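You operate a simulated robot arm through the tools that you are given. There is no shell and no other tool. Be economical: measure what you need, move in short steps, check, and stop when the job is done.

You are at the controls of a simulated two-armed robot. One attempt, no reset.

## Task
On the top of the check bench, fold the white cloth in half and then in half again.
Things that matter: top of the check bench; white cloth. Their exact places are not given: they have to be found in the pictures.

It is judged by the outcome, as a careful person would: the job done as asked, and still so three seconds after it is handed in. It fails if anything else is knocked over, pushed out of place, dropped, spilled or broken. Flat cloth is picked up by pressing the open fingertips on it (5 to 10 N) and closing them slowly along it; thin cloth reads only 2 to 8 mm in the jaws.

## Robot
Two 7-joint arms with two-finger parallel grippers on one trunk, on a base that drives. Base frame: it is fixed to the floor where the robot stands at the start and does not move with it; the origin is under the middle of the robot, x ahead of it, y to its left, z up; the surface under the hand at the start is at about z = 880. Units: mm, degrees, N and s.
The left shoulder is at the start at [50, 158, 1133], the right one opposite. With the tool pointing down near the work surface each hand reaches from about 240 to 660 mm from the robot's upright axis, wherever it stands, measured 20 degrees to its own side. Places, roughly: top of the check bench [600, 500, 900]. Payload 3.91 kg a hand.
Tool frame (each hand has its own): the origin (TCP) lies between the finger pads and is the grasp point; the fingertips stand 30 mm ahead of it; z points along the fingers, y is the line along which they close. Largest opening 110 mm; finger width 20, thickness 10; the body of the gripper, 48 by 112 mm, starts 55 mm behind the TCP.
Orientation is that of the tool frame in the base frame, as a unit quaternion [w, x, y, z]. With the fingers straight down and closing along the base's y, the tool's x points along the base's -x, its y along +y and its z along -z.

## Interface
- The arms move only by the tool servo_tool. It takes "left_targets", "right_targets" or both (then of equal length, played together; a hand with none holds still); each is one flat list of numbers, 7 for each row, row after row: the shift along the tool's x, y, z in cm, then the turn, a rotation vector about the tool's x, y, z in degrees, then the closure in counts, from 0 (fully open) to 255 (shut). In form: [dx, dy, dz, rx, ry, rz, grip, dx, dy, dz, rx, ry, rz, grip, ...]. A call has 1 to 20 rows; each row is the pose to reach, as a shift and turn from the pose commanded when the call began, along the tool's axes at that moment. A row lasts 0.2 s, in which the tool goes at most 50 mm and 8.6 degrees; a call with a longer step from one row to the next is refused whole, and so is a gripper value outside its range. A pose out of reach is approached as far as the arm can. The call stops where the force on the tool passes 40 N (or 10 N more than at its start, if that is more) or the arm is blocked; 0.2 s more then pass. The fingers move at their own pace (about 153 mm/s each) and stop on an object; they squeeze with about 40 N. The grip force told is the motor's: it shows also when the fingers shut on nothing. Time passes only in rows, and 0.2 s behind the last, so rows that repeat a pose let the fingers close. The reply holds the time, the measured pose of the TCP, the force on the tool along the base axes, the opening and the grip force, in the units named above and with some noise, with the torque about the TCP (base axes, N m) and any sound that the robot's microphone picked up.
- Cameras (640 x 400 px; columns grow to the right, rows downward): "scene" is now at [119.9, 13.9, 1260.2]; the picture's right is [0.19, -0.98, 0.00], its down [-0.66, -0.13, -0.74] and it looks along [0.72, 0.14, -0.68] (base axes); focal length 255 px, centre (320, 200). "left" rides on the left gripper at [73, -17, -103] in its tool frame; the picture's right is [0.23, 0.97, 0.00], its down [-0.76, 0.18, -0.62] and it looks along [-0.61, 0.14, 0.78] (tool axes); focal length 222 px, centre (320, 200). "right" rides on the right gripper at [72, 17, -103] in its tool frame; the picture's right is [-0.23, 0.97, 0.00], its down [-0.76, -0.18, -0.62] and it looks along [-0.61, -0.14, 0.78] (tool axes); focal length 222 px, centre (320, 200).
- grab_frame(camera): a new picture of that camera. No time passes.
- lift_body(by): slides the trunk up (or, below 0, down) by that many mm; the arms and the scene camera ride with it, the base frame stays. It gives what a move gives, with no picture.
- steer(legs): drives the robot by 1 to 6 legs, each [ahead, turn to the left] in mm and degrees, along the robot's own axes; the way and the turn of a leg run together, so that a leg with both is an arc; at most 1500 mm and 180 degrees a leg. The arms and the cameras ride along, it lands a little off, and it stops where it bumps. It gives what a move gives.
- head_to(pan, tilt): turns the head with the scene camera to pan (to the left, within 80 degrees either way) and tilt (down, from -29 to 69), counted from straight ahead of the robot. It gives what a move gives.
- measure_at(camera, pixels): for up to 12 pixels [column, row] of the newest picture of that camera ("zoom" is the newest enlarged one), the place [x, y, z] in the base frame of the surface seen there, good to about 2 mm. No time passes.
- close_up(camera, box): a new picture of the part [left, top, right, bottom] of that camera's present view, enlarged. No time passes.
- close_job(): hands the job in; it is judged then, once.

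Go step by step. Measure first, check grasps and placings, and put right what went wrong. The budget is 80 turns and 58 pictures, counting those below and the enlarged ones. Unless the task says otherwise, let go and move clear before handing in, and close with one line.

The tools are called after "Emit:" as a command line: name --argument value ..., lists and objects as JSON in quotes. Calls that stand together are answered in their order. servo_tool: Moves the arms, as the interface text tells. Its arguments: {"type":"object","properties":{"left_targets":{"type":"array"},"right_targets":{"type":"array"}},"required":[]} The other tools are called the same way: lift_body (by) slides the trunk up or down; steer (legs) drives the base; head_to (pan, tilt) turns the head that bears the scene camera; grab_frame (camera) takes a picture; measure_at (camera, pixels) gives the place of the surface under pixels of a picture; close_up (camera, box) takes an enlarged picture of a part of a camera's view; close_job () hands the job in.

At the start:

```text
clock: 0.0
left_tool_pos: [468.2, 265.2, 1026.1]
left_tool_rot: [0.0, 0.0, 1.0, 0.0]
left_wrist_force: [-0.8, 0.0, 0.2]
left_wrist_torque: [0.02, 0.02, 0.03]
left_finger_gap: 110.1
left_grasp_force: 0.1
right_tool_pos: [325.9, -103.5, 1048.5]
right_tool_rot: [0.0, 0.0, 1.0, 0.0]
right_wrist_force: [-1.0, 0.0, -0.6]
right_wrist_torque: [-0.01, -0.03, 0.03]
right_finger_gap: 110.2
right_grasp_force: 0.1
trunk travel left (down, up): [-375.0, 107.0]
robot x, y, heading: [2.7, 1.8, -0.0]
head pan, tilt: [11.1, 42.6]
```

scene: 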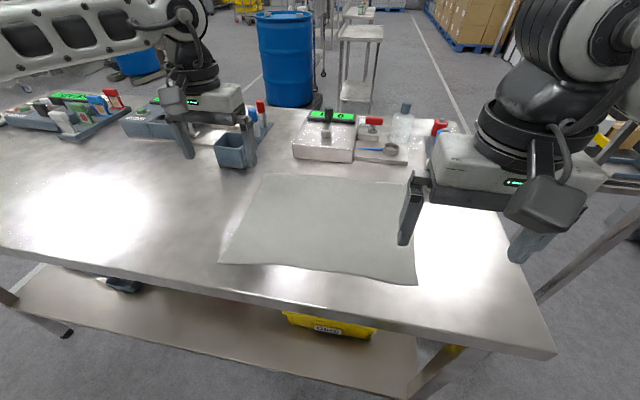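
right: 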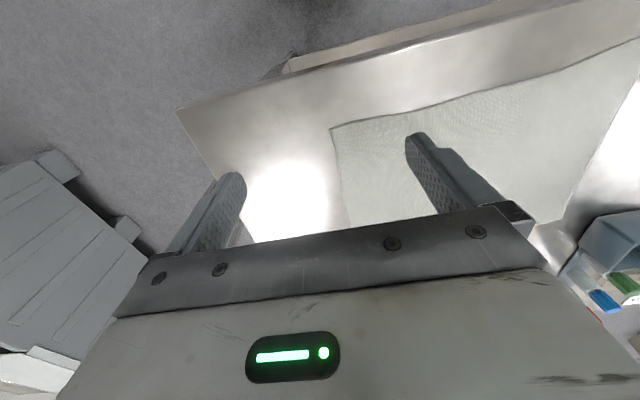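
left: 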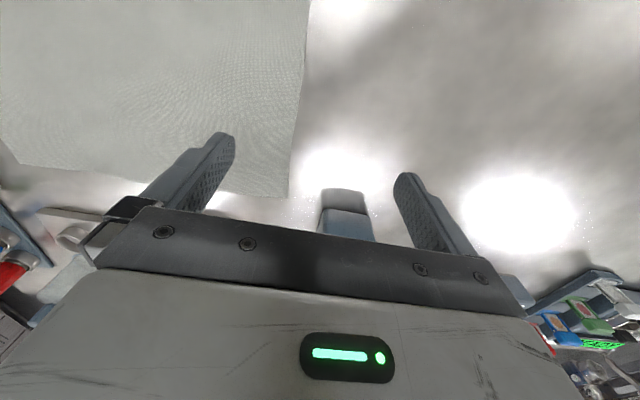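

The scene picture shows the white cloth flat on the steel bench, with corners near (220,262), (415,284), (265,174) and (410,182, behind the right hand). I'll measure the corners and the bench around it.

Emit:
measure_at --camera "scene" --pixels '[[222, 261], [415, 282], [266, 176], [400, 182], [320, 230], [440, 290], [200, 250], [320, 320], [245, 220], [325, 178], [320, 268], [325, 150]]'

Emit:
measure_at --camera "right" --pixels '[[333, 130], [350, 222], [636, 40], [545, 225], [180, 110], [450, 105], [600, 140]]'

Emit:
close_up --camera "scene" --box '[180, 90, 500, 300]'

```text
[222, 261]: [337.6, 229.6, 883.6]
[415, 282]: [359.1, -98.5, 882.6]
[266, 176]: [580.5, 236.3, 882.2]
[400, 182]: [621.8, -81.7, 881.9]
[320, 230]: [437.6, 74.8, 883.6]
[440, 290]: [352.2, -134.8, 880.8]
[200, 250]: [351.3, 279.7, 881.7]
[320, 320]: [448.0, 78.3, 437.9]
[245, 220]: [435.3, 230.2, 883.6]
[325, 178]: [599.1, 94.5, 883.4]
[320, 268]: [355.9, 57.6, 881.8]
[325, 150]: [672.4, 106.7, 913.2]
```

```text
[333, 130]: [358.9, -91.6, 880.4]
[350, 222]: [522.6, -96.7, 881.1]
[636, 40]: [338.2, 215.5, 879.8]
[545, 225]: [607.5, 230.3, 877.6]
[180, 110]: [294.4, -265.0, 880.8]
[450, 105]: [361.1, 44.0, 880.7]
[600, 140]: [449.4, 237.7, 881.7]
```

```text
1.90 times, centred on (340, 195) of scene
```

zoom: 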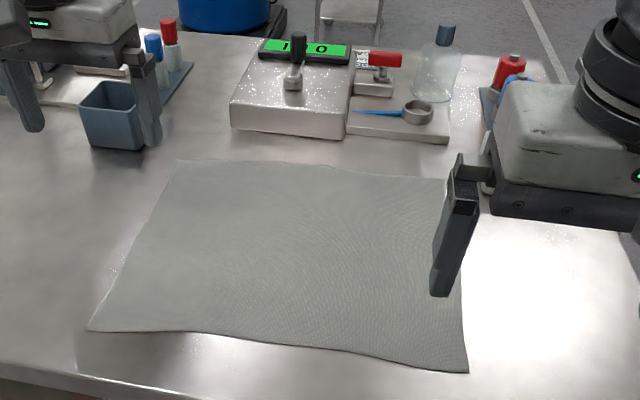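

The cloth lies at x about 340–620 and y about -97 to 236, with its top at z≈883, and there are fixtures beyond x≈660. I'll fold the near edge over to the far edge using both hands, so first I'll bring each hand above its near corner with the jaws part open.

Emit:
servo_tool --left_targets '[2.9, -1.7, 1.5, 0, 0, 0, 80, 5.8, -3.4, 3.5, 0, 0, 0, 162, 8.7, -5.1, 6, 0, 0, 0, 162, 11.6, -6.8, 8.5, 0, 0, 0, 162, 11.6, -6.8, 9.8, 0, 0, 0, 162, 11.6, -6.8, 9.8, 0, 0, 0, 162]' --right_targets '[-1.2, 1.0, 2.5, 0, 0, 0, 80, -2.4, 2.0, 5, 0, 0, 0, 162, -3.6, 3.0, 8, 0, 0, 0, 162, -4.6, 4.1, 11, 0, 0, 0, 162, -4.6, 4.1, 12, 0, 0, 0, 162, -4.6, 4.1, 12, 0, 0, 0, 162]'

Emit:
grab_frame --camera "left"

Emit:
grab_frame --camera "right"

```text
clock: 1.4
left_tool_pos: [352.1, 195.4, 928.1]
left_tool_rot: [0.0, -0.001, 1.0, 0.0]
left_wrist_force: [-0.2, 0.1, -0.1]
left_wrist_torque: [0.01, 0.03, -0.03]
left_finger_gap: 40.3
left_grasp_force: 0.1
right_tool_pos: [372.7, -64.0, 929.1]
right_tool_rot: [0.0, 0.001, 1.0, 0.0]
right_wrist_force: [-0.3, 0.2, 0.6]
right_wrist_torque: [-0.02, 0.0, -0.04]
right_finger_gap: 40.3
right_grasp_force: 0.0
trunk travel left (down, up): [-375.0, 107.0]
robot x, y, heading: [-3.5, -1.6, 0.1]
head pan, tilt: [11.1, 42.6]
```

```text
53 pictures are left
```

left: 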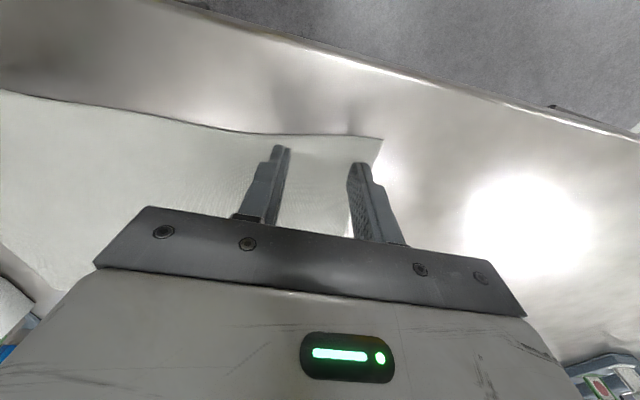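

```text
52 pictures are left
```

right: 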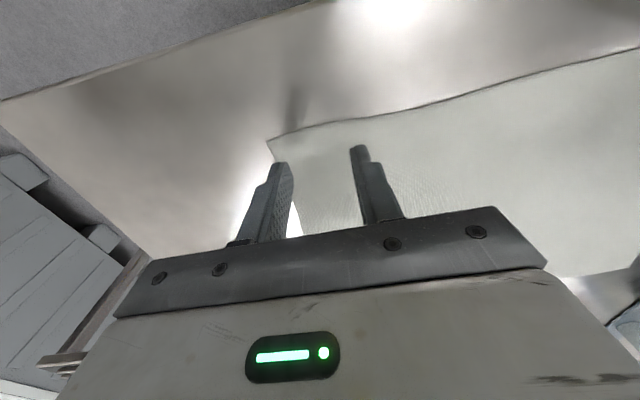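

Both hands hang about 15 mm above the cloth, with the corners at (383,140) in left and (267,140) in right. I'll measure the corners and edges to check where the fingers will land.

Emit:
measure_at --camera "left" --pixels '[[379, 141], [279, 138], [372, 157], [283, 155], [365, 170]]'

Emit:
measure_at --camera "right" --pixels '[[270, 142], [360, 122], [276, 158], [361, 150], [284, 170], [300, 225]]'

```text
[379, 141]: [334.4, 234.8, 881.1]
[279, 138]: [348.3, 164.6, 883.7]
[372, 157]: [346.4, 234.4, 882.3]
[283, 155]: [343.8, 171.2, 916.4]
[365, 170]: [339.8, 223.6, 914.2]
```

```text
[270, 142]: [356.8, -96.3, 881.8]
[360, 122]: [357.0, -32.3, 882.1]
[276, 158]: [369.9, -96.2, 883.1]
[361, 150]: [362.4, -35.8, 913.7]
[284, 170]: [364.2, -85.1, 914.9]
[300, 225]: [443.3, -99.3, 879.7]
```

The fingertips land inside the cloth edges, though the left hand should go 7 mm further in. I'll do that and lower both to light contact.

Emit:
servo_tool --left_targets '[-0.7, 0, 0.6, 0, 0, 0, 162, -0.7, 0, 1.2, 0, 0, 0, 162, -0.7, 0, 1.5, 0, 0, 0, 162, -0.7, 0, 1.6, 0, 0, 0, 162]' --right_targets '[0, 0, 0.6, 0, 0, 0, 162, 0, 0, 1.2, 0, 0, 0, 162, 0, 0, 1.6, 0, 0, 0, 162, 0, 0, 1.7, 0, 0, 0, 162]'

```text
clock: 2.4
left_tool_pos: [358.5, 198.2, 911.5]
left_tool_rot: [0.0, -0.001, 1.0, 0.0]
left_wrist_force: [0.2, -0.1, -1.0]
left_wrist_torque: [0.05, 0.04, -0.01]
left_finger_gap: 40.1
left_grasp_force: 0.1
right_tool_pos: [370.3, -62.1, 911.9]
right_tool_rot: [0.001, 0.001, 1.0, 0.001]
right_wrist_force: [-0.7, -1.6, 8.4]
right_wrist_torque: [-0.14, 0.03, 0.03]
right_finger_gap: 40.3
right_grasp_force: 0.1
trunk travel left (down, up): [-375.0, 107.0]
robot x, y, heading: [-0.1, -3.3, -0.1]
head pan, tilt: [11.1, 42.6]
```

The right hand is pressing at 8.4 N and the left isn't touching yet. I'll lower the left slightly and hold the right.

Emit:
servo_tool --left_targets '[0, 0, 0.1, 0, 0, 0, 162, 0, 0, 0.15, 0, 0, 0, 162]'

```text
clock: 3.0
left_tool_pos: [358.5, 195.9, 911.7]
left_tool_rot: [0.002, -0.001, 1.0, 0.0]
left_wrist_force: [-1.9, 0.5, 8.6]
left_wrist_torque: [0.09, 0.04, -0.04]
left_finger_gap: 40.2
left_grasp_force: 0.1
right_tool_pos: [370.7, -61.6, 912.6]
right_tool_rot: [0.001, 0.001, 1.0, 0.002]
right_wrist_force: [2.1, -0.1, 10.5]
right_wrist_torque: [-0.14, 0.01, 0.02]
right_finger_gap: 40.4
right_grasp_force: 0.1
trunk travel left (down, up): [-375.0, 107.0]
robot x, y, heading: [0.9, -3.7, 0.1]
head pan, tilt: [11.1, 42.6]
```

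Both hands now press with about 9 N, so I'll close the fingers slowly along the cloth.

Emit:
servo_tool --left_targets '[0, 0, 0, 0, 0, 0, 170, 0, 0, 0, 0, 0, 0, 178, 0, 0, 0, 0, 0, 0, 186, 0, 0, 0, 0, 0, 0, 194, 0, 0, 0, 0, 0, 0, 202, 0, 0, 0, 0, 0, 0, 210, 0, 0, 0, 0, 0, 0, 218, 0, 0, 0, 0, 0, 0, 226, 0, 0, 0, 0, 0, 0, 234, 0, 0, 0, 0, 0, 0, 242, 0, 0, 0, 0, 0, 0, 250, 0, 0, 0, 0, 0, 0, 255, 0, 0, 0, 0, 0, 0, 255]' --right_targets '[0, 0, 0, 0, 0, 0, 170, 0, 0, 0, 0, 0, 0, 178, 0, 0, 0, 0, 0, 0, 186, 0, 0, 0, 0, 0, 0, 194, 0, 0, 0, 0, 0, 0, 202, 0, 0, 0, 0, 0, 0, 210, 0, 0, 0, 0, 0, 0, 218, 0, 0, 0, 0, 0, 0, 226, 0, 0, 0, 0, 0, 0, 234, 0, 0, 0, 0, 0, 0, 242, 0, 0, 0, 0, 0, 0, 250, 0, 0, 0, 0, 0, 0, 255, 0, 0, 0, 0, 0, 0, 255]'

Emit:
grab_frame --camera "scene"

```text
clock: 5.8
left_tool_pos: [359.4, 198.1, 910.7]
left_tool_rot: [0.001, -0.001, 1.0, -0.001]
left_wrist_force: [1.0, 0.0, 17.9]
left_wrist_torque: [0.06, 0.06, 0.01]
left_finger_gap: 0.2
left_grasp_force: 37.5
right_tool_pos: [371.1, -61.9, 911.2]
right_tool_rot: [0.0, -0.001, 1.0, 0.002]
right_wrist_force: [-0.1, 0.9, 13.8]
right_wrist_torque: [-0.01, 0.01, 0.03]
right_finger_gap: 2.5
right_grasp_force: 39.8
trunk travel left (down, up): [-375.0, 107.0]
robot x, y, heading: [1.0, -1.8, -0.2]
head pan, tilt: [11.1, 42.6]
```

```text
51 pictures are left
```

scene: 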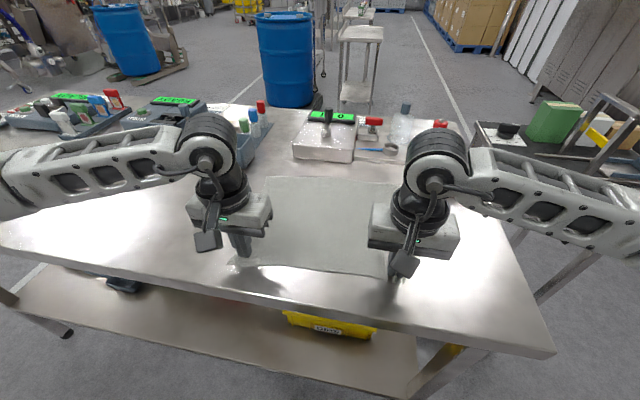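

The right hand holds cloth (gap 2.5 mm), but the left closed on nothing (0.2 mm). I'll raise the left, reopen it and look.

Emit:
servo_tool --left_targets '[0, 0, -1, 0, 0, 0, 250, 0, 0, -1.5, 0, 0, 0, 162, 0, 0, -1.5, 0, 0, 0, 162]'

Emit:
grab_frame --camera "left"

Emit:
grab_frame --camera "right"

```text
clock: 6.6
left_tool_pos: [357.6, 197.7, 927.2]
left_tool_rot: [0.0, -0.001, 1.0, 0.0]
left_wrist_force: [0.0, 0.4, 0.2]
left_wrist_torque: [0.02, 0.0, -0.02]
left_finger_gap: 40.2
left_grasp_force: 0.1
right_tool_pos: [369.2, -61.9, 911.5]
right_tool_rot: [0.001, 0.0, 1.0, 0.0]
right_wrist_force: [-1.6, -2.0, 19.1]
right_wrist_torque: [-0.08, 0.11, -0.01]
right_finger_gap: 2.5
right_grasp_force: 40.2
trunk travel left (down, up): [-375.0, 107.0]
robot x, y, heading: [-0.8, 3.0, 0.1]
head pan, tilt: [11.1, 42.6]
```

```text
50 pictures are left
```

left: 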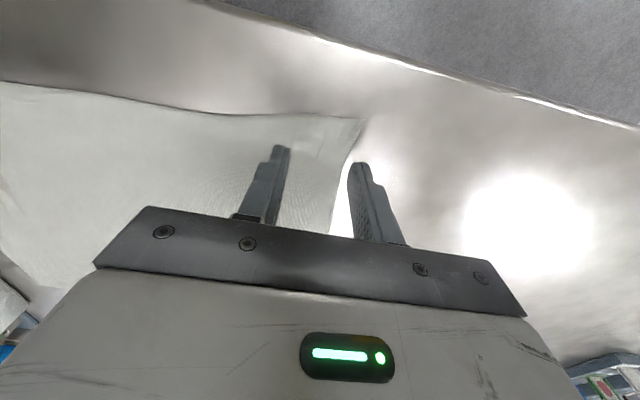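

```text
49 pictures are left
```

right: 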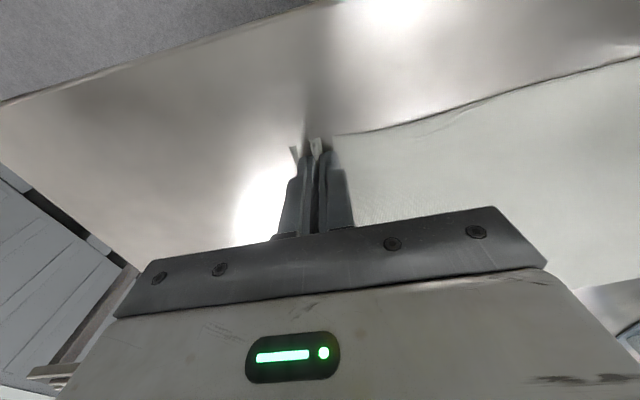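

The right hand has a gathered pinch at (315,148). The left corner has shifted to pixel (362,120), so I'll measure it.

Emit:
measure_at --camera "left" --pixels '[[359, 120], [333, 225], [352, 145], [280, 118]]'

```text
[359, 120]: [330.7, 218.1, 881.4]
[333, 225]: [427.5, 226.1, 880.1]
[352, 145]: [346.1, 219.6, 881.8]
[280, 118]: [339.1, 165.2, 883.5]
```

The corner is now at y=218, so I'll recentre the left hand at y≈182 and press down again.

Emit:
servo_tool --left_targets '[0.4, -1.5, 0.5, 0, 0, 0, 162, 0.4, -1.5, 1.2, 0, 0, 0, 162, 0.4, -1.5, 1.5, 0, 0, 0, 162, 0.4, -1.5, 1.6, 0, 0, 0, 162, 0.4, -1.5, 1.6, 0, 0, 0, 162]'

```text
clock: 7.8
left_tool_pos: [354.3, 181.4, 911.3]
left_tool_rot: [0.002, -0.001, 1.0, 0.0]
left_wrist_force: [-3.3, 0.7, 17.6]
left_wrist_torque: [0.1, 0.17, 0.01]
left_finger_gap: 40.0
left_grasp_force: 0.0
right_tool_pos: [370.2, -62.5, 912.7]
right_tool_rot: [0.002, 0.001, 1.0, 0.001]
right_wrist_force: [0.7, -0.8, 14.5]
right_wrist_torque: [-0.04, -0.01, 0.02]
right_finger_gap: 2.3
right_grasp_force: 40.2
trunk travel left (down, up): [-375.0, 107.0]
robot x, y, heading: [-2.4, -1.1, 0.1]
head pan, tilt: [11.1, 42.6]
```

The left is pressing at 17.6 N, a little too hard. I'll ease up about 0.6 mm and close slowly.

Emit:
servo_tool --left_targets '[0, 0, -0.06, 0, 0, 0, 162, 0, 0, -0.06, 0, 0, 0, 168, 0, 0, -0.06, 0, 0, 0, 174, 0, 0, -0.06, 0, 0, 0, 180, 0, 0, -0.06, 0, 0, 0, 186, 0, 0, -0.06, 0, 0, 0, 192, 0, 0, -0.06, 0, 0, 0, 198, 0, 0, -0.06, 0, 0, 0, 204, 0, 0, -0.06, 0, 0, 0, 210, 0, 0, -0.06, 0, 0, 0, 216, 0, 0, -0.06, 0, 0, 0, 222, 0, 0, -0.06, 0, 0, 0, 228, 0, 0, -0.06, 0, 0, 0, 234, 0, 0, -0.06, 0, 0, 0, 240, 0, 0, -0.06, 0, 0, 0, 246, 0, 0, -0.06, 0, 0, 0, 252, 0, 0, -0.06, 0, 0, 0, 255, 0, 0, -0.06, 0, 0, 0, 255]'

Emit:
grab_frame --camera "left"

```text
clock: 11.6
left_tool_pos: [354.1, 181.1, 911.1]
left_tool_rot: [0.002, -0.001, 1.0, -0.001]
left_wrist_force: [0.7, -12.1, 12.2]
left_wrist_torque: [-0.35, 0.03, -0.02]
left_finger_gap: 1.6
left_grasp_force: 40.0
right_tool_pos: [370.7, -61.8, 912.1]
right_tool_rot: [0.001, 0.0, 1.0, 0.002]
right_wrist_force: [-0.4, 10.6, 15.4]
right_wrist_torque: [0.26, 0.01, 0.13]
right_finger_gap: 2.4
right_grasp_force: 39.4
trunk travel left (down, up): [-375.0, 107.0]
robot x, y, heading: [-6.7, 1.7, 0.0]
head pan, tilt: [11.1, 42.6]
```

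```text
48 pictures are left
```

left: 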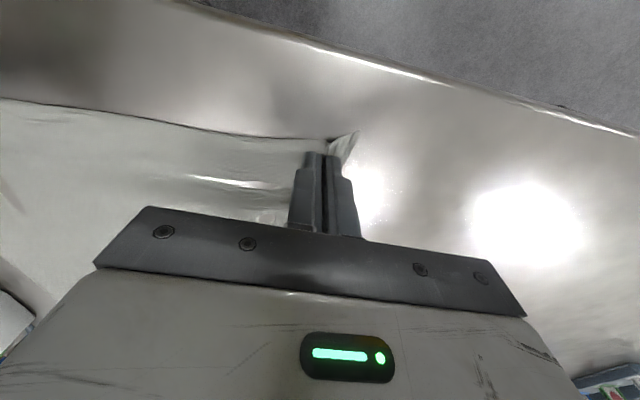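

The left now holds too (1.6 mm), with the cloth tight between the hands (12 N sideways). Before folding, I'll measure the far edge.

Emit:
close_up --camera "scene" --box '[230, 140, 430, 265]'

```text
3.20 times, centred on (330, 202) of scene
```

zoom: 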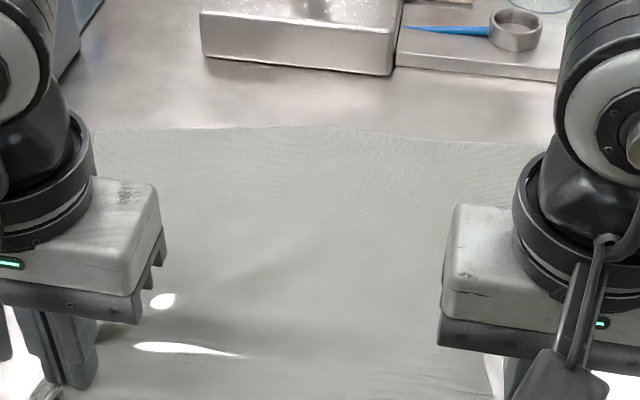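

Emit:
measure_at --camera "zoom" --pixels '[[110, 133], [230, 131], [330, 131], [420, 139], [530, 146], [215, 60], [390, 75], [530, 75], [540, 146]]'

```text
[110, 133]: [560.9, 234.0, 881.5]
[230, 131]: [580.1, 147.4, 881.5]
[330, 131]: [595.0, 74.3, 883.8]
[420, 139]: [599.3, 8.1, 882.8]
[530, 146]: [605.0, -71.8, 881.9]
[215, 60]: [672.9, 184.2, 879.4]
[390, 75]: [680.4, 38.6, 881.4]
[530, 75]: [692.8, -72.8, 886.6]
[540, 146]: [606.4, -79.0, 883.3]
```

The far edge runs from about (563,234) to (607,-75), so the left hand must travel about 192 mm and the right about 222 mm. I'll ease the sideways tension and do the first half of the arc, then check.

Emit:
servo_tool --left_targets '[0, -0.15, -0.5, 0, 0, 0, 255, -0.33, -0.2, -2.3, 0, 0, 0, 255, -1.29, -0.2, -4.4, 0, 0, 0, 255, -2.81, -0.2, -6.2, 0, 0, 0, 255, -4.8, -0.1, -7.6, 0, 0, 0, 255, -7.11, 0, -8.5, 0, 0, 0, 255, -9.6, 0.1, -8.8, 0, 0, 0, 255, -9.6, 0.1, -8.8, 0, 0, 0, 255]' --right_targets '[0, 0.15, -0.5, 0, 0, 0, 255, -0.38, 0.2, -2.6, 0, 0, 0, 255, -1.49, 0.2, -5.1, 0, 0, 0, 255, -3.25, 0.2, -7.2, 0, 0, 0, 255, -5.55, 0.3, -8.8, 0, 0, 0, 255, -8.23, 0.4, -9.8, 0, 0, 0, 255, -11.1, 0.5, -10.2, 0, 0, 0, 255, -11.1, 0.5, -10.2, 0, 0, 0, 255]'

Emit:
grab_frame --camera "scene"

```text
clock: 13.4
left_tool_pos: [448.8, 181.6, 998.1]
left_tool_rot: [0.0, -0.001, 1.0, -0.001]
left_wrist_force: [1.1, -10.8, 1.1]
left_wrist_torque: [-0.32, -0.09, -0.03]
left_finger_gap: 1.1
left_grasp_force: 40.1
right_tool_pos: [484.0, -58.1, 1014.0]
right_tool_rot: [0.0, -0.001, 1.0, 0.001]
right_wrist_force: [-1.8, 11.1, -1.1]
right_wrist_torque: [0.35, 0.07, 0.05]
right_finger_gap: 2.4
right_grasp_force: 40.2
trunk travel left (down, up): [-375.0, 107.0]
robot x, y, heading: [-3.2, 1.6, 0.0]
head pan, tilt: [11.1, 42.6]
```

```text
46 pictures are left
```

scene: 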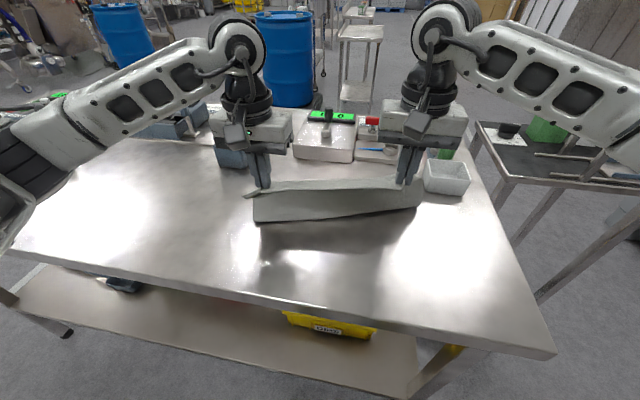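

Both hands still hold the near edge and the cloth is lifting cleanly. A white bin stands near (447,178) beside the right hand, so I'll measure it and the fold line before going on.

Emit:
measure_at --camera "scene" --pixels '[[428, 190], [427, 165], [466, 195], [445, 160], [258, 221], [340, 216], [420, 206], [253, 197], [290, 261]]'

Emit:
close_up --camera "scene" --box '[200, 90, 500, 280]'

```text
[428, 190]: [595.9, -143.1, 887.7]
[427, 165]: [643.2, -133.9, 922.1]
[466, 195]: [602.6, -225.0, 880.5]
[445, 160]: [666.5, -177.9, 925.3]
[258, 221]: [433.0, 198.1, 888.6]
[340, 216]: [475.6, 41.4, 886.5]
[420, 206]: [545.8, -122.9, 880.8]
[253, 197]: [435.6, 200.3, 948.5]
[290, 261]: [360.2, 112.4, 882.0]
```

```text
2.11 times, centred on (350, 185) of scene
```

zoom: 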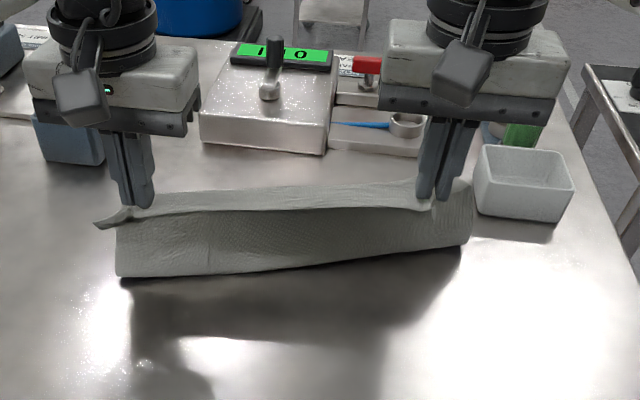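

The bin's near face is at y≈-134 and its rim at z≈922, so the right hand at y≈-50 clears it. I'll complete the arc down onto the far edge.

Emit:
servo_tool --left_targets '[-1.2, 0.1, 0.1, 0, 0, 0, 255, -2.49, 0.2, 0.3, 0, 0, 0, 255, -4.8, 0.3, 1.2, 0, 0, 0, 255, -6.79, 0.4, 2.6, 0, 0, 0, 255, -8.31, 0.5, 4.4, 0, 0, 0, 255, -9.27, 0.5, 6.5, 0, 0, 0, 255, -9.8, 0.5, 8.3, 0, 0, 0, 255, -9.8, 0.5, 8.3, 0, 0, 0, 255]' --right_targets '[-1.4, 0.3, 0.1, 0, 0, 0, 255, -2.87, 0.5, 0.4, 0, 0, 0, 255, -5.55, 0.7, 1.4, 0, 0, 0, 255, -7.85, 0.8, 3.0, 0, 0, 0, 255, -9.6, 0.9, 5.1, 0, 0, 0, 255, -10.7, 0.9, 7.6, 0, 0, 0, 255, -11.1, 0.9, 9.8, 0, 0, 0, 255, -11.1, 0.9, 9.8, 0, 0, 0, 255]'

Emit:
close_up --camera "scene" --box '[200, 90, 500, 280]'

```text
clock: 15.2
left_tool_pos: [548.9, 187.9, 918.2]
left_tool_rot: [0.0, 0.001, 1.0, -0.001]
left_wrist_force: [1.4, -9.4, 0.6]
left_wrist_torque: [-0.28, -0.03, -0.02]
left_finger_gap: 1.5
left_grasp_force: 40.0
right_tool_pos: [593.5, -49.2, 913.7]
right_tool_rot: [0.0, 0.001, 1.0, 0.002]
right_wrist_force: [-2.0, 8.0, 1.1]
right_wrist_torque: [0.27, 0.04, 0.07]
right_finger_gap: 2.4
right_grasp_force: 39.9
trunk travel left (down, up): [-375.0, 107.0]
robot x, y, heading: [-0.7, 2.9, -0.1]
head pan, tilt: [11.1, 42.6]
```

```text
2.11 times, centred on (350, 185) of scene
```

zoom: 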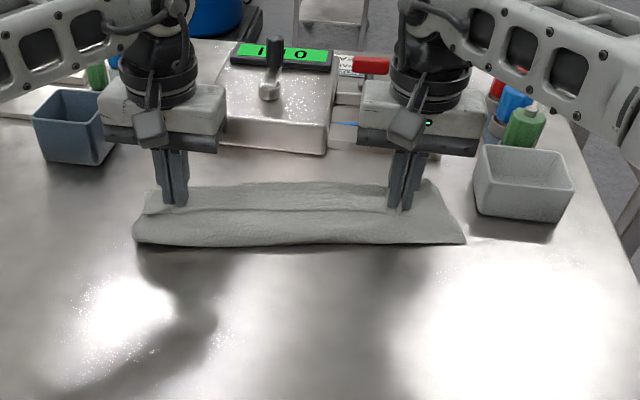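

The cloth is folded over, but the line at zoom row ~210 may be the top layer's edge, short of the far edge at row ~184. I'll measure both.

Emit:
measure_at --camera "zoom" --pixels '[[270, 185], [270, 208], [270, 213], [225, 188], [340, 187], [340, 212], [148, 212], [160, 190], [430, 182], [465, 240], [135, 240], [300, 240]]'

Emit:
grab_frame --camera "left"

Emit:
grab_frame --camera "right"

```text
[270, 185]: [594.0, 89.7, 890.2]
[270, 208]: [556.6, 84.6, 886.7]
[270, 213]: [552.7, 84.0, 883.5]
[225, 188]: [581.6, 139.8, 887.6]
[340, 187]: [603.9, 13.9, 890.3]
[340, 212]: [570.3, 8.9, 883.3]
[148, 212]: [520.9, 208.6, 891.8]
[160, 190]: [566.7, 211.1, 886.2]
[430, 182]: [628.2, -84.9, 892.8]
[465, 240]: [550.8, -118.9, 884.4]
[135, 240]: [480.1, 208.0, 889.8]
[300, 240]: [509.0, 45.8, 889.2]
```

```text
43 pictures are left
```

left: 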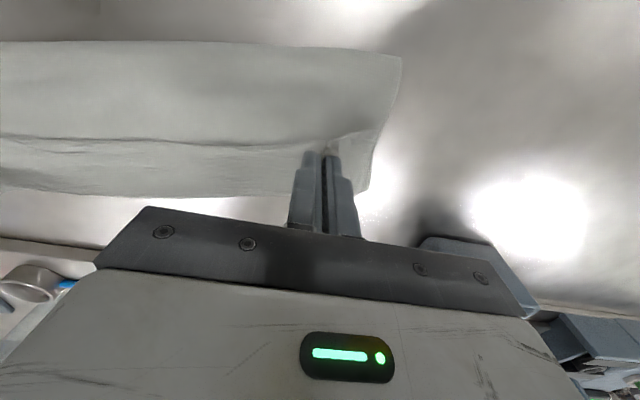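

```text
42 pictures are left
```

right: 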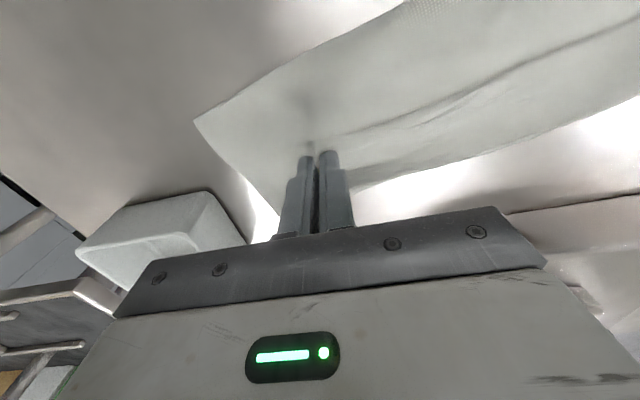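

I'll measure the same features from the hand cameras to see where the layers really are.

Emit:
measure_at --camera "left" --pixels '[[398, 58], [362, 188], [250, 45], [250, 140], [250, 150], [250, 193], [368, 128], [335, 145], [375, 150], [100, 134], [100, 187]]'

Emit:
measure_at --camera "right" --pixels '[[197, 122], [272, 215], [350, 50], [360, 180], [450, 158], [450, 100], [400, 115], [560, 55], [560, 125], [310, 145]]'

Emit:
close_up --camera "left" --box '[200, 30, 440, 180]'

```text
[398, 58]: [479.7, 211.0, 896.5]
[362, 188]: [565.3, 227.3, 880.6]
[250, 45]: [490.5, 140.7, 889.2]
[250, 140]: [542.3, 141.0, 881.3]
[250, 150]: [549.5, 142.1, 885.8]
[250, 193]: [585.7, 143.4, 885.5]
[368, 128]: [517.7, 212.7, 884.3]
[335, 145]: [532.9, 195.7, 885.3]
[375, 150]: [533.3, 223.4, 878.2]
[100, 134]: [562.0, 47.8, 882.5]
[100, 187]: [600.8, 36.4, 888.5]
```

```text
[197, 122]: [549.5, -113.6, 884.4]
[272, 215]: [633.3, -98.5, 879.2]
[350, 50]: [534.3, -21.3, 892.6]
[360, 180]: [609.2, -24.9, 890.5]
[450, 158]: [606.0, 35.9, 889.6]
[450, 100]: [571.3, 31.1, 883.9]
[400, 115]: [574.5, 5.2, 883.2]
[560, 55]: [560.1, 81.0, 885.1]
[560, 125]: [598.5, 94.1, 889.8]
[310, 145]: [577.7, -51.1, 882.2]
```

```text
2.67 times, centred on (320, 105) of left
```

zoom: 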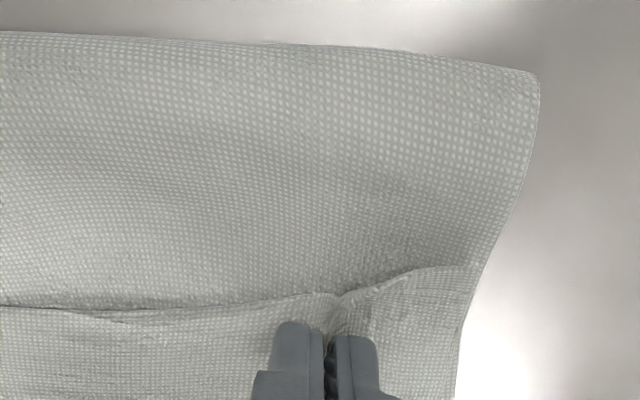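

The readings show the near edge (line at x≈520–570) curled back toward the robot in a Z. With the fingers straight down, the held hem keeps facing the robot. Both grips are good, so I'll hang the whole cloth instead. I'll lay its lower half while moving away, then bring the held edge back toward me, so the hem lies flat.

Emit:
servo_tool --left_targets '[0, 0.1, -2, 0, 0, 0, 255, 0.5, 0.2, -4, 0, 0, 0, 255, 1.5, 0.3, -6, 0, 0, 0, 255, 3, 0.4, -8, 0, 0, 0, 255, 4.5, 0.5, -10, 0, 0, 0, 255, 6, 0.6, -12.2, 0, 0, 0, 255, 7.5, 0.7, -14.4, 0, 0, 0, 255, 9, 0.8, -16.6, 0, 0, 0, 255, 10.5, 0.8, -18.8, 0, 0, 0, 255, 12, 0.8, -21, 0, 0, 0, 255, 12.9, 0.8, -23.2, 0, 0, 0, 255, 12.9, 0.8, -25.2, 0, 0, 0, 255, 12.9, 0.8, -25.2, 0, 0, 0, 255]' --right_targets '[0.5, 0.2, -2, 0, 0, 0, 255, 1.5, 0.4, -4, 0, 0, 0, 255, 3, 0.6, -6, 0, 0, 0, 255, 5, 0.7, -8, 0, 0, 0, 255, 7, 0.8, -10, 0, 0, 0, 255, 9, 0.9, -12.2, 0, 0, 0, 255, 11, 1, -14.4, 0, 0, 0, 255, 13, 1, -16.6, 0, 0, 0, 255, 14.7, 1, -18.8, 0, 0, 0, 255, 16.2, 1, -21, 0, 0, 0, 255, 17.3, 1, -23.2, 0, 0, 0, 255, 17.3, 1, -25.6, 0, 0, 0, 255, 17.3, 1, -25.6, 0, 0, 0, 255]'

Emit:
grab_frame --camera "scene"

```text
clock: 18.0
left_tool_pos: [422.0, 195.4, 1165.5]
left_tool_rot: [0.0, -0.001, 1.0, 0.0]
left_wrist_force: [0.5, 0.7, -0.6]
left_wrist_torque: [0.01, 0.03, 0.03]
left_finger_gap: 1.7
left_grasp_force: 40.1
right_tool_pos: [418.3, -35.4, 1171.0]
right_tool_rot: [0.0, 0.0, 1.0, 0.001]
right_wrist_force: [0.3, -1.0, -0.3]
right_wrist_torque: [-0.01, 0.0, -0.01]
right_finger_gap: 2.5
right_grasp_force: 40.1
trunk travel left (down, up): [-375.0, 107.0]
robot x, y, heading: [3.4, 0.6, 0.1]
head pan, tilt: [11.1, 42.6]
```

```text
40 pictures are left
```

scene: 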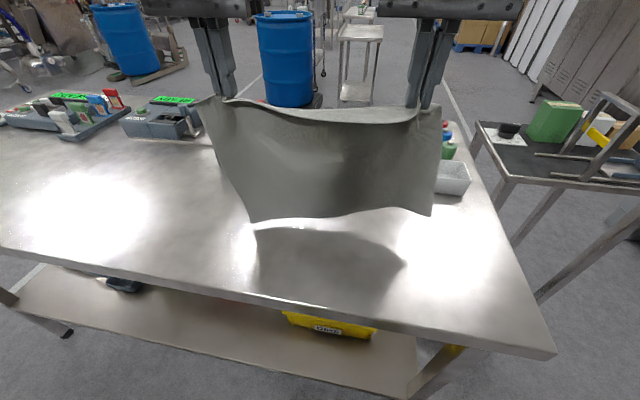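

The cloth hangs freely from both grips, with its bottom edge running from (255,220) to (430,212). I'll measure the bottom and top edges.

Emit:
measure_at --camera "scene" --pixels '[[256, 218], [340, 213], [429, 211], [320, 160], [210, 100], [320, 110], [440, 112]]'

```text
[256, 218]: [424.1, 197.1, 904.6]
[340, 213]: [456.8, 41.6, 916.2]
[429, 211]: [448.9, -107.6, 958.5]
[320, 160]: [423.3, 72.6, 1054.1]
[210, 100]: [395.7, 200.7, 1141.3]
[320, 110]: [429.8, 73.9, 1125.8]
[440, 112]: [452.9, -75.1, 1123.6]
```

Emit:
close_up --camera "scene" --box '[190, 80, 480, 262]'

```text
2.20 times, centred on (335, 171) of scene
```

zoom: 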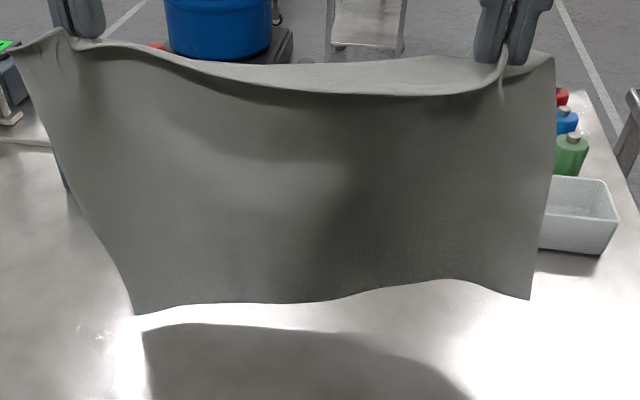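

The top strip's lean is ambiguous, so I'll look with both wrist cameras.

Emit:
grab_frame --camera "left"

Emit:
grab_frame --camera "right"

```text
38 pictures are left
```

left: 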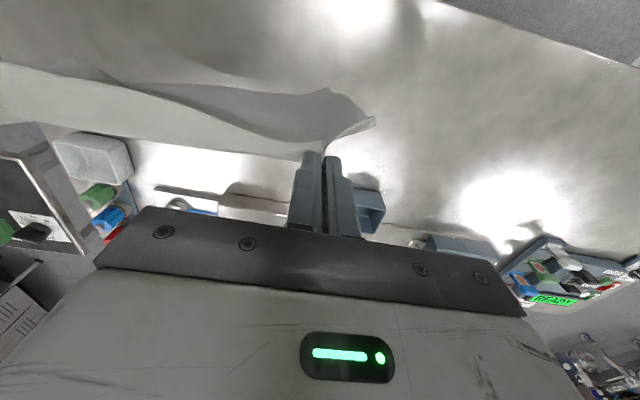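

```text
37 pictures are left
```

right: 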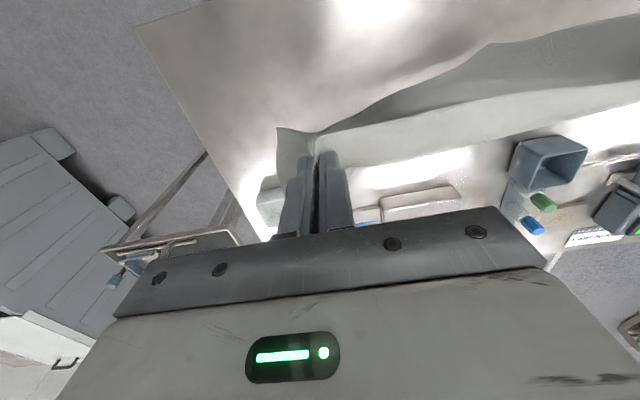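

Both views agree: the free hem faces the robot (the left corner is at (372,120)) and the body hangs on the far side, so laying toward the robot is right. I'll move back, lower until the bottom edge touches, and drag forward so it trails toward me.

Emit:
servo_tool --left_targets '[1.7, 0.2, 0, 0, 0, 0, 255, 3.4, 0.3, 0, 0, 0, 0, 255, 5, 0.3, 0, 0, 0, 0, 255, 5, 0.3, 0, 0, 0, 0, 255, 5, 0.3, 0.7, 0, 0, 0, 255, 5, 0.3, 1.4, 0, 0, 0, 255, 4.5, 0.3, 2.2, 0, 0, 0, 255, 3.5, 0.3, 2.9, 0, 0, 0, 255, 2.5, 0.3, 3.4, 0, 0, 0, 255, 1.5, 0.3, 4, 0, 0, 0, 255, 0.5, 0.3, 4.6, 0, 0, 0, 255, 0.5, 0.3, 4.6, 0, 0, 0, 255]' --right_targets '[1.7, -0.2, 0.2, 0, 0, 0, 255, 3.4, -0.3, 0.5, 0, 0, 0, 255, 5, -0.3, 0.5, 0, 0, 0, 255, 5, -0.3, 0.5, 0, 0, 0, 255, 5, -0.3, 1.2, 0, 0, 0, 255, 5, -0.3, 1.9, 0, 0, 0, 255, 4.5, -0.3, 2.7, 0, 0, 0, 255, 3.5, -0.3, 3.4, 0, 0, 0, 255, 2.5, -0.3, 3.9, 0, 0, 0, 255, 1.5, -0.3, 4.5, 0, 0, 0, 255, 0.5, -0.3, 5.1, 0, 0, 0, 255, 0.5, -0.3, 5.1, 0, 0, 0, 255]'

Emit:
grab_frame --camera "scene"

```text
clock: 20.6
left_tool_pos: [415.6, 199.1, 1123.0]
left_tool_rot: [0.0, 0.0, 1.0, -0.001]
left_wrist_force: [-0.8, -8.9, -0.6]
left_wrist_torque: [-0.25, -0.03, 0.05]
left_finger_gap: 1.4
left_grasp_force: 40.4
right_tool_pos: [415.4, -44.8, 1119.8]
right_tool_rot: [-0.001, -0.001, 1.0, 0.003]
right_wrist_force: [0.0, 8.9, 0.8]
right_wrist_torque: [0.27, 0.0, 0.04]
right_finger_gap: 2.6
right_grasp_force: 40.2
trunk travel left (down, up): [-375.0, 107.0]
robot x, y, heading: [2.9, 0.3, -0.1]
head pan, tilt: [11.1, 42.6]
```

```text
36 pictures are left
```

scene: 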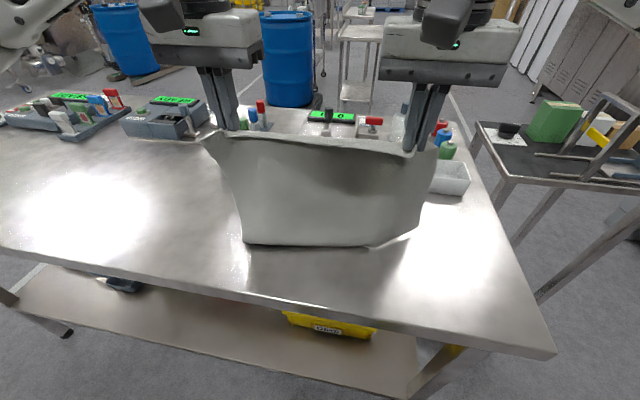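

The bottom edge touches along (243,243)–(375,247), with the right corner near (420,225). I'll ease the tension slightly, lay the next 6 cm, and check.

Emit:
servo_tool --left_targets '[-1, -0.2, 0.8, 0, 0, 0, 255, -2, -0.2, 1.8, 0, 0, 0, 255, -3, -0.2, 2.8, 0, 0, 0, 255, -4, -0.2, 3.8, 0, 0, 0, 255, -5, -0.2, 4.8, 0, 0, 0, 255, -6, -0.2, 5.8, 0, 0, 0, 255, -6, -0.2, 5.8, 0, 0, 0, 255]' --right_targets '[-1, 0.1, 0.8, 0, 0, 0, 255, -2, 0.1, 1.8, 0, 0, 0, 255, -3, 0.1, 2.8, 0, 0, 0, 255, -4, 0.1, 3.8, 0, 0, 0, 255, -5, 0.1, 4.8, 0, 0, 0, 255, -6, 0.1, 5.8, 0, 0, 0, 255, -6, 0.1, 5.8, 0, 0, 0, 255]'

Emit:
grab_frame --camera "scene"

```text
clock: 22.2
left_tool_pos: [475.8, 197.8, 1063.3]
left_tool_rot: [-0.001, -0.001, 1.0, 0.0]
left_wrist_force: [-0.8, -3.1, -0.6]
left_wrist_torque: [-0.03, 0.01, -0.03]
left_finger_gap: 1.5
left_grasp_force: 39.5
right_tool_pos: [475.0, -41.5, 1062.8]
right_tool_rot: [0.001, 0.0, 1.0, 0.001]
right_wrist_force: [-0.4, 2.0, -0.6]
right_wrist_torque: [0.03, 0.0, 0.05]
right_finger_gap: 2.4
right_grasp_force: 40.4
trunk travel left (down, up): [-375.0, 107.0]
robot x, y, heading: [-0.8, -2.0, 0.1]
head pan, tilt: [11.1, 42.6]
```

```text
35 pictures are left
```

scene: 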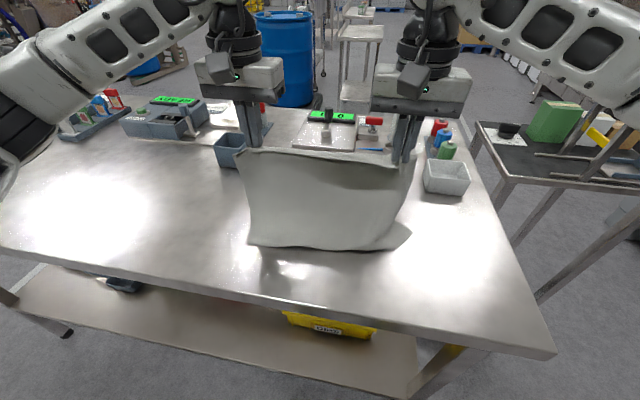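

Emit:
close_up --camera "scene" --box '[220, 130, 440, 268]'

Emit:
grab_frame --camera "right"

```text
2.90 times, centred on (330, 199) of scene
```

zoom: 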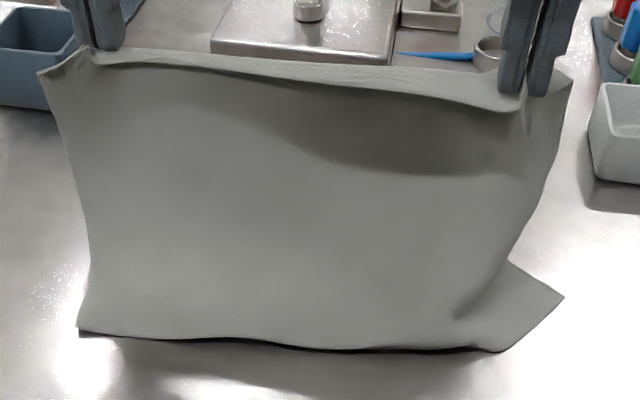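

```text
33 pictures are left
```

right: 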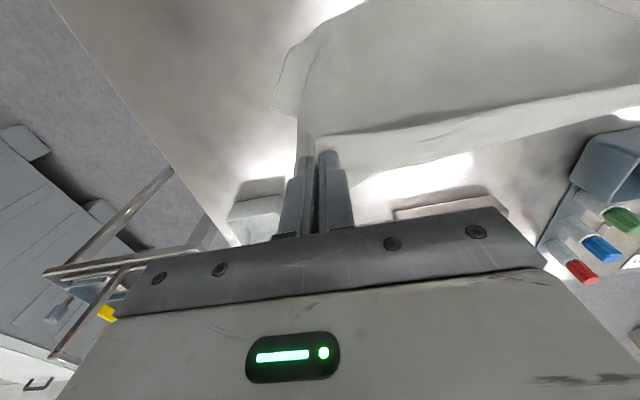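

Emit:
measure_at --camera "zoom" --pixels '[[82, 328], [200, 334], [350, 345], [490, 347], [558, 297], [510, 270], [200, 200], [500, 250], [440, 310], [200, 290]]'

```text
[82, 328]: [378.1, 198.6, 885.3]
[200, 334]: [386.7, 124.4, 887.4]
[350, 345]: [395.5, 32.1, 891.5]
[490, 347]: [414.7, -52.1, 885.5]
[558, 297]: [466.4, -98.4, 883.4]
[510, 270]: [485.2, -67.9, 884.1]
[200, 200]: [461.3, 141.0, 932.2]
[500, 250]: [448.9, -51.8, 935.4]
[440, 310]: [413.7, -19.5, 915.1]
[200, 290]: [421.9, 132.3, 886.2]
```

The bottom right corner, at (466,-98), has bent forward instead of trailing. I'll lift and back off, then drag forward faster with the right hand a bit lower so that corner trails too.

Emit:
servo_tool --left_targets '[1.5, 0, -3.5, 0, 0, 0, 255, 4, 0, -7, 0, 0, 0, 255, 7.5, 0, -9, 0, 0, 0, 255, 11, 0, -9, 0, 0, 0, 255, 13, 0, -8.5, 0, 0, 0, 255, 13, 0, -8, 0, 0, 0, 255, 13, 0, -8, 0, 0, 0, 255, 11, 0, -7.5, 0, 0, 0, 255, 8, 0, -6.8, 0, 0, 0, 255, 5, 0, -5.8, 0, 0, 0, 255, 3, 0, -4.6, 0, 0, 0, 255, 1.5, 0, -3.4, 0, 0, 0, 255, 1.5, 0, -3.4, 0, 0, 0, 255]' --right_targets '[1.5, 0, -3.5, 0, 0, 0, 255, 4, 0, -7, 0, 0, 0, 255, 7.5, 0, -8.5, 0, 0, 0, 255, 11, 0, -8, 0, 0, 0, 255, 13, 0, -7, 0, 0, 0, 255, 13, 0, -6.2, 0, 0, 0, 255, 13, 0, -6, 0, 0, 0, 255, 11, 0, -5.5, 0, 0, 0, 255, 8, 0, -4.8, 0, 0, 0, 255, 5, 0, -4.2, 0, 0, 0, 255, 3, 0, -3.5, 0, 0, 0, 255, 1.5, 0, -2.8, 0, 0, 0, 255, 1.5, 0, -2.8, 0, 0, 0, 255]'

Emit:
close_up --camera "scene" --box '[200, 110, 460, 273]'

```text
clock: 25.0
left_tool_pos: [459.6, 197.7, 1095.9]
left_tool_rot: [0.0, -0.001, 1.0, 0.0]
left_wrist_force: [0.7, -0.7, -1.2]
left_wrist_torque: [0.03, 0.06, 0.0]
left_finger_gap: 1.7
left_grasp_force: 40.0
right_tool_pos: [461.1, -38.7, 1089.9]
right_tool_rot: [0.0, 0.0, 1.0, 0.001]
right_wrist_force: [-0.4, 0.3, 0.6]
right_wrist_torque: [0.05, 0.01, 0.01]
right_finger_gap: 2.6
right_grasp_force: 39.8
trunk travel left (down, up): [-375.0, 107.0]
robot x, y, heading: [-1.3, 0.9, 0.1]
head pan, tilt: [11.1, 42.6]
```

```text
2.45 times, centred on (330, 192) of scene
```

zoom: 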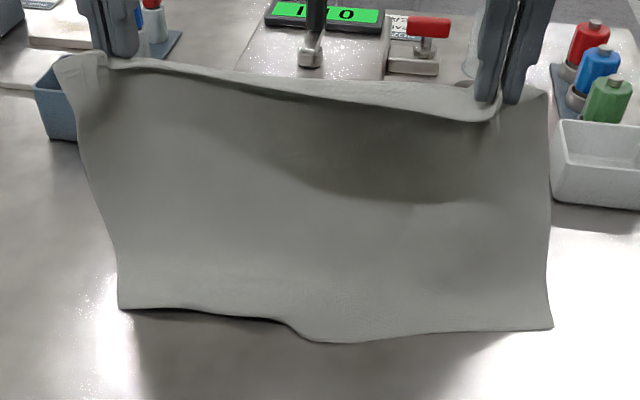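

The whole bottom edge now trails toward me, from (118,308) to (552,327). I'll measure it to set the fold target.

Emit:
measure_at --camera "zoom" --pixels '[[121, 305], [220, 313], [330, 338], [450, 331], [548, 325], [330, 280], [330, 230], [500, 280], [150, 270]]'

```text
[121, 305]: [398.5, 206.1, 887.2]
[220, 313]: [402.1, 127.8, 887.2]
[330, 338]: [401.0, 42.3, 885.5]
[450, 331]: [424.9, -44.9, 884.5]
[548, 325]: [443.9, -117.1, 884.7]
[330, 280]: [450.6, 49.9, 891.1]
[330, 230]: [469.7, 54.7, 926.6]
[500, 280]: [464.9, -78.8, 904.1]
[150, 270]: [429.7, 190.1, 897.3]
```

The bottom edge runs from (398,206) to (444,-117), so the right hand needs to lead by about 25 mm. I'll lay down the rest of the lower half.

Emit:
servo_tool --left_targets '[-0.9, 0, 1, 0, 0, 0, 255, -1.8, 0, 2, 0, 0, 0, 255, -2.8, 0, 3, 0, 0, 0, 255, -3.8, 0, 4, 0, 0, 0, 255, -4.8, 0, 5, 0, 0, 0, 255, -5.7, 0, 6, 0, 0, 0, 255, -6.5, 0, 7, 0, 0, 0, 255, -6.5, 0, 7, 0, 0, 0, 255]' --right_targets '[-1.3, 0, 0.8, 0, 0, 0, 255, -2.6, 0, 1.6, 0, 0, 0, 255, -3.9, 0, 2.5, 0, 0, 0, 255, -5.2, 0, 3.5, 0, 0, 0, 255, -6.5, 0, 4.5, 0, 0, 0, 255, -7.8, 0, 5.5, 0, 0, 0, 255, -8.9, 0, 6.5, 0, 0, 0, 255, -8.9, 0, 6.5, 0, 0, 0, 255]'

Emit:
close_up --camera "scene" --box '[200, 110, 460, 273]'

```text
clock: 26.8
left_tool_pos: [525.0, 197.1, 1027.6]
left_tool_rot: [0.0, 0.0, 1.0, 0.0]
left_wrist_force: [-0.2, -2.5, 0.5]
left_wrist_torque: [-0.04, -0.01, 0.03]
left_finger_gap: 1.5
left_grasp_force: 39.8
right_tool_pos: [549.5, -39.2, 1025.0]
right_tool_rot: [-0.001, 0.0, 1.0, 0.001]
right_wrist_force: [-0.4, 1.8, -0.1]
right_wrist_torque: [0.05, 0.02, 0.03]
right_finger_gap: 2.2
right_grasp_force: 40.1
trunk travel left (down, up): [-375.0, 107.0]
robot x, y, heading: [-1.5, -0.6, 0.1]
head pan, tilt: [11.1, 42.6]
```

```text
2.45 times, centred on (330, 192) of scene
```

zoom: 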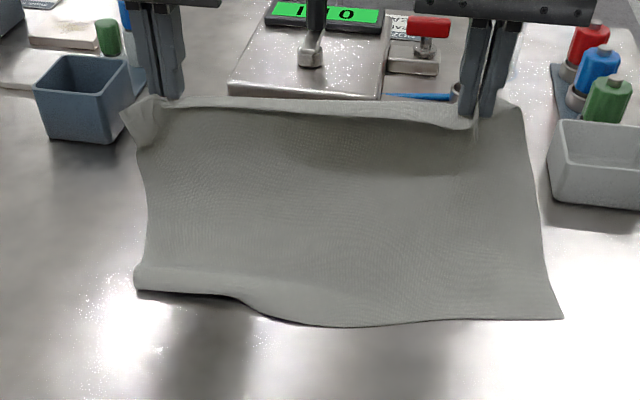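

The lower half is laid, but the left bottom near (140,280) looks rolled. I'll check it with measurements and the left camera.

Emit:
measure_at --camera "zoom" --pixels '[[137, 290], [140, 268], [180, 285], [180, 270], [230, 297], [320, 325], [450, 319], [558, 317], [150, 200], [330, 250], [330, 200], [500, 220]]'

Emit:
grab_frame --camera "left"

Emit:
close_up --camera "scene" --box '[240, 200, 320, 250]'

```text
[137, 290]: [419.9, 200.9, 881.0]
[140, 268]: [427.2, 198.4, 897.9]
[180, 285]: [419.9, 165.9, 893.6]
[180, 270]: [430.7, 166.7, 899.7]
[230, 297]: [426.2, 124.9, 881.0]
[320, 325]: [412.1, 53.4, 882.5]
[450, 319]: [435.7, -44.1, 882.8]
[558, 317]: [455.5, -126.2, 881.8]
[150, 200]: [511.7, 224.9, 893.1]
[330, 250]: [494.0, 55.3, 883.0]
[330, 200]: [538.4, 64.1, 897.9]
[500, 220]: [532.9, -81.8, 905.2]
```

```text
30 pictures are left
```

left: 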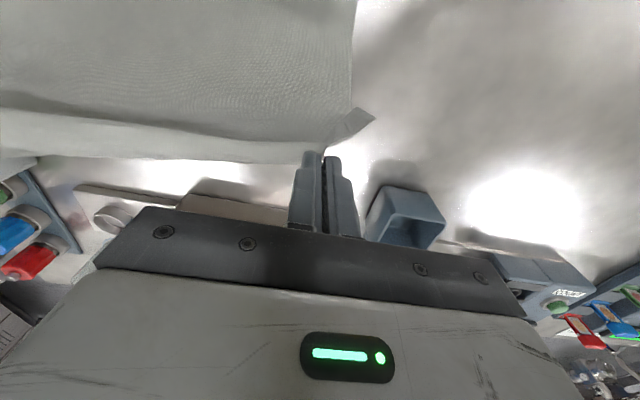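

```text
8.00 times, centred on (280, 225) of scene
```

zoom: 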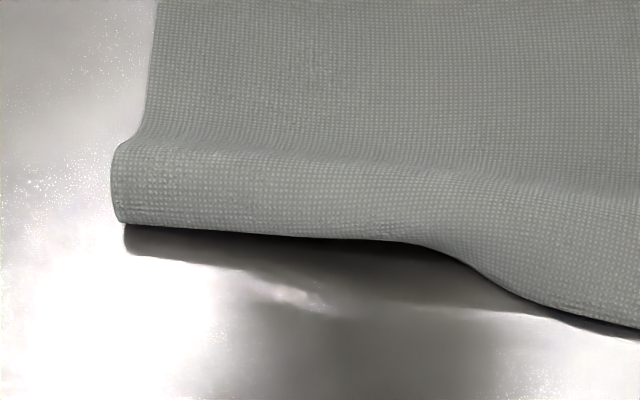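

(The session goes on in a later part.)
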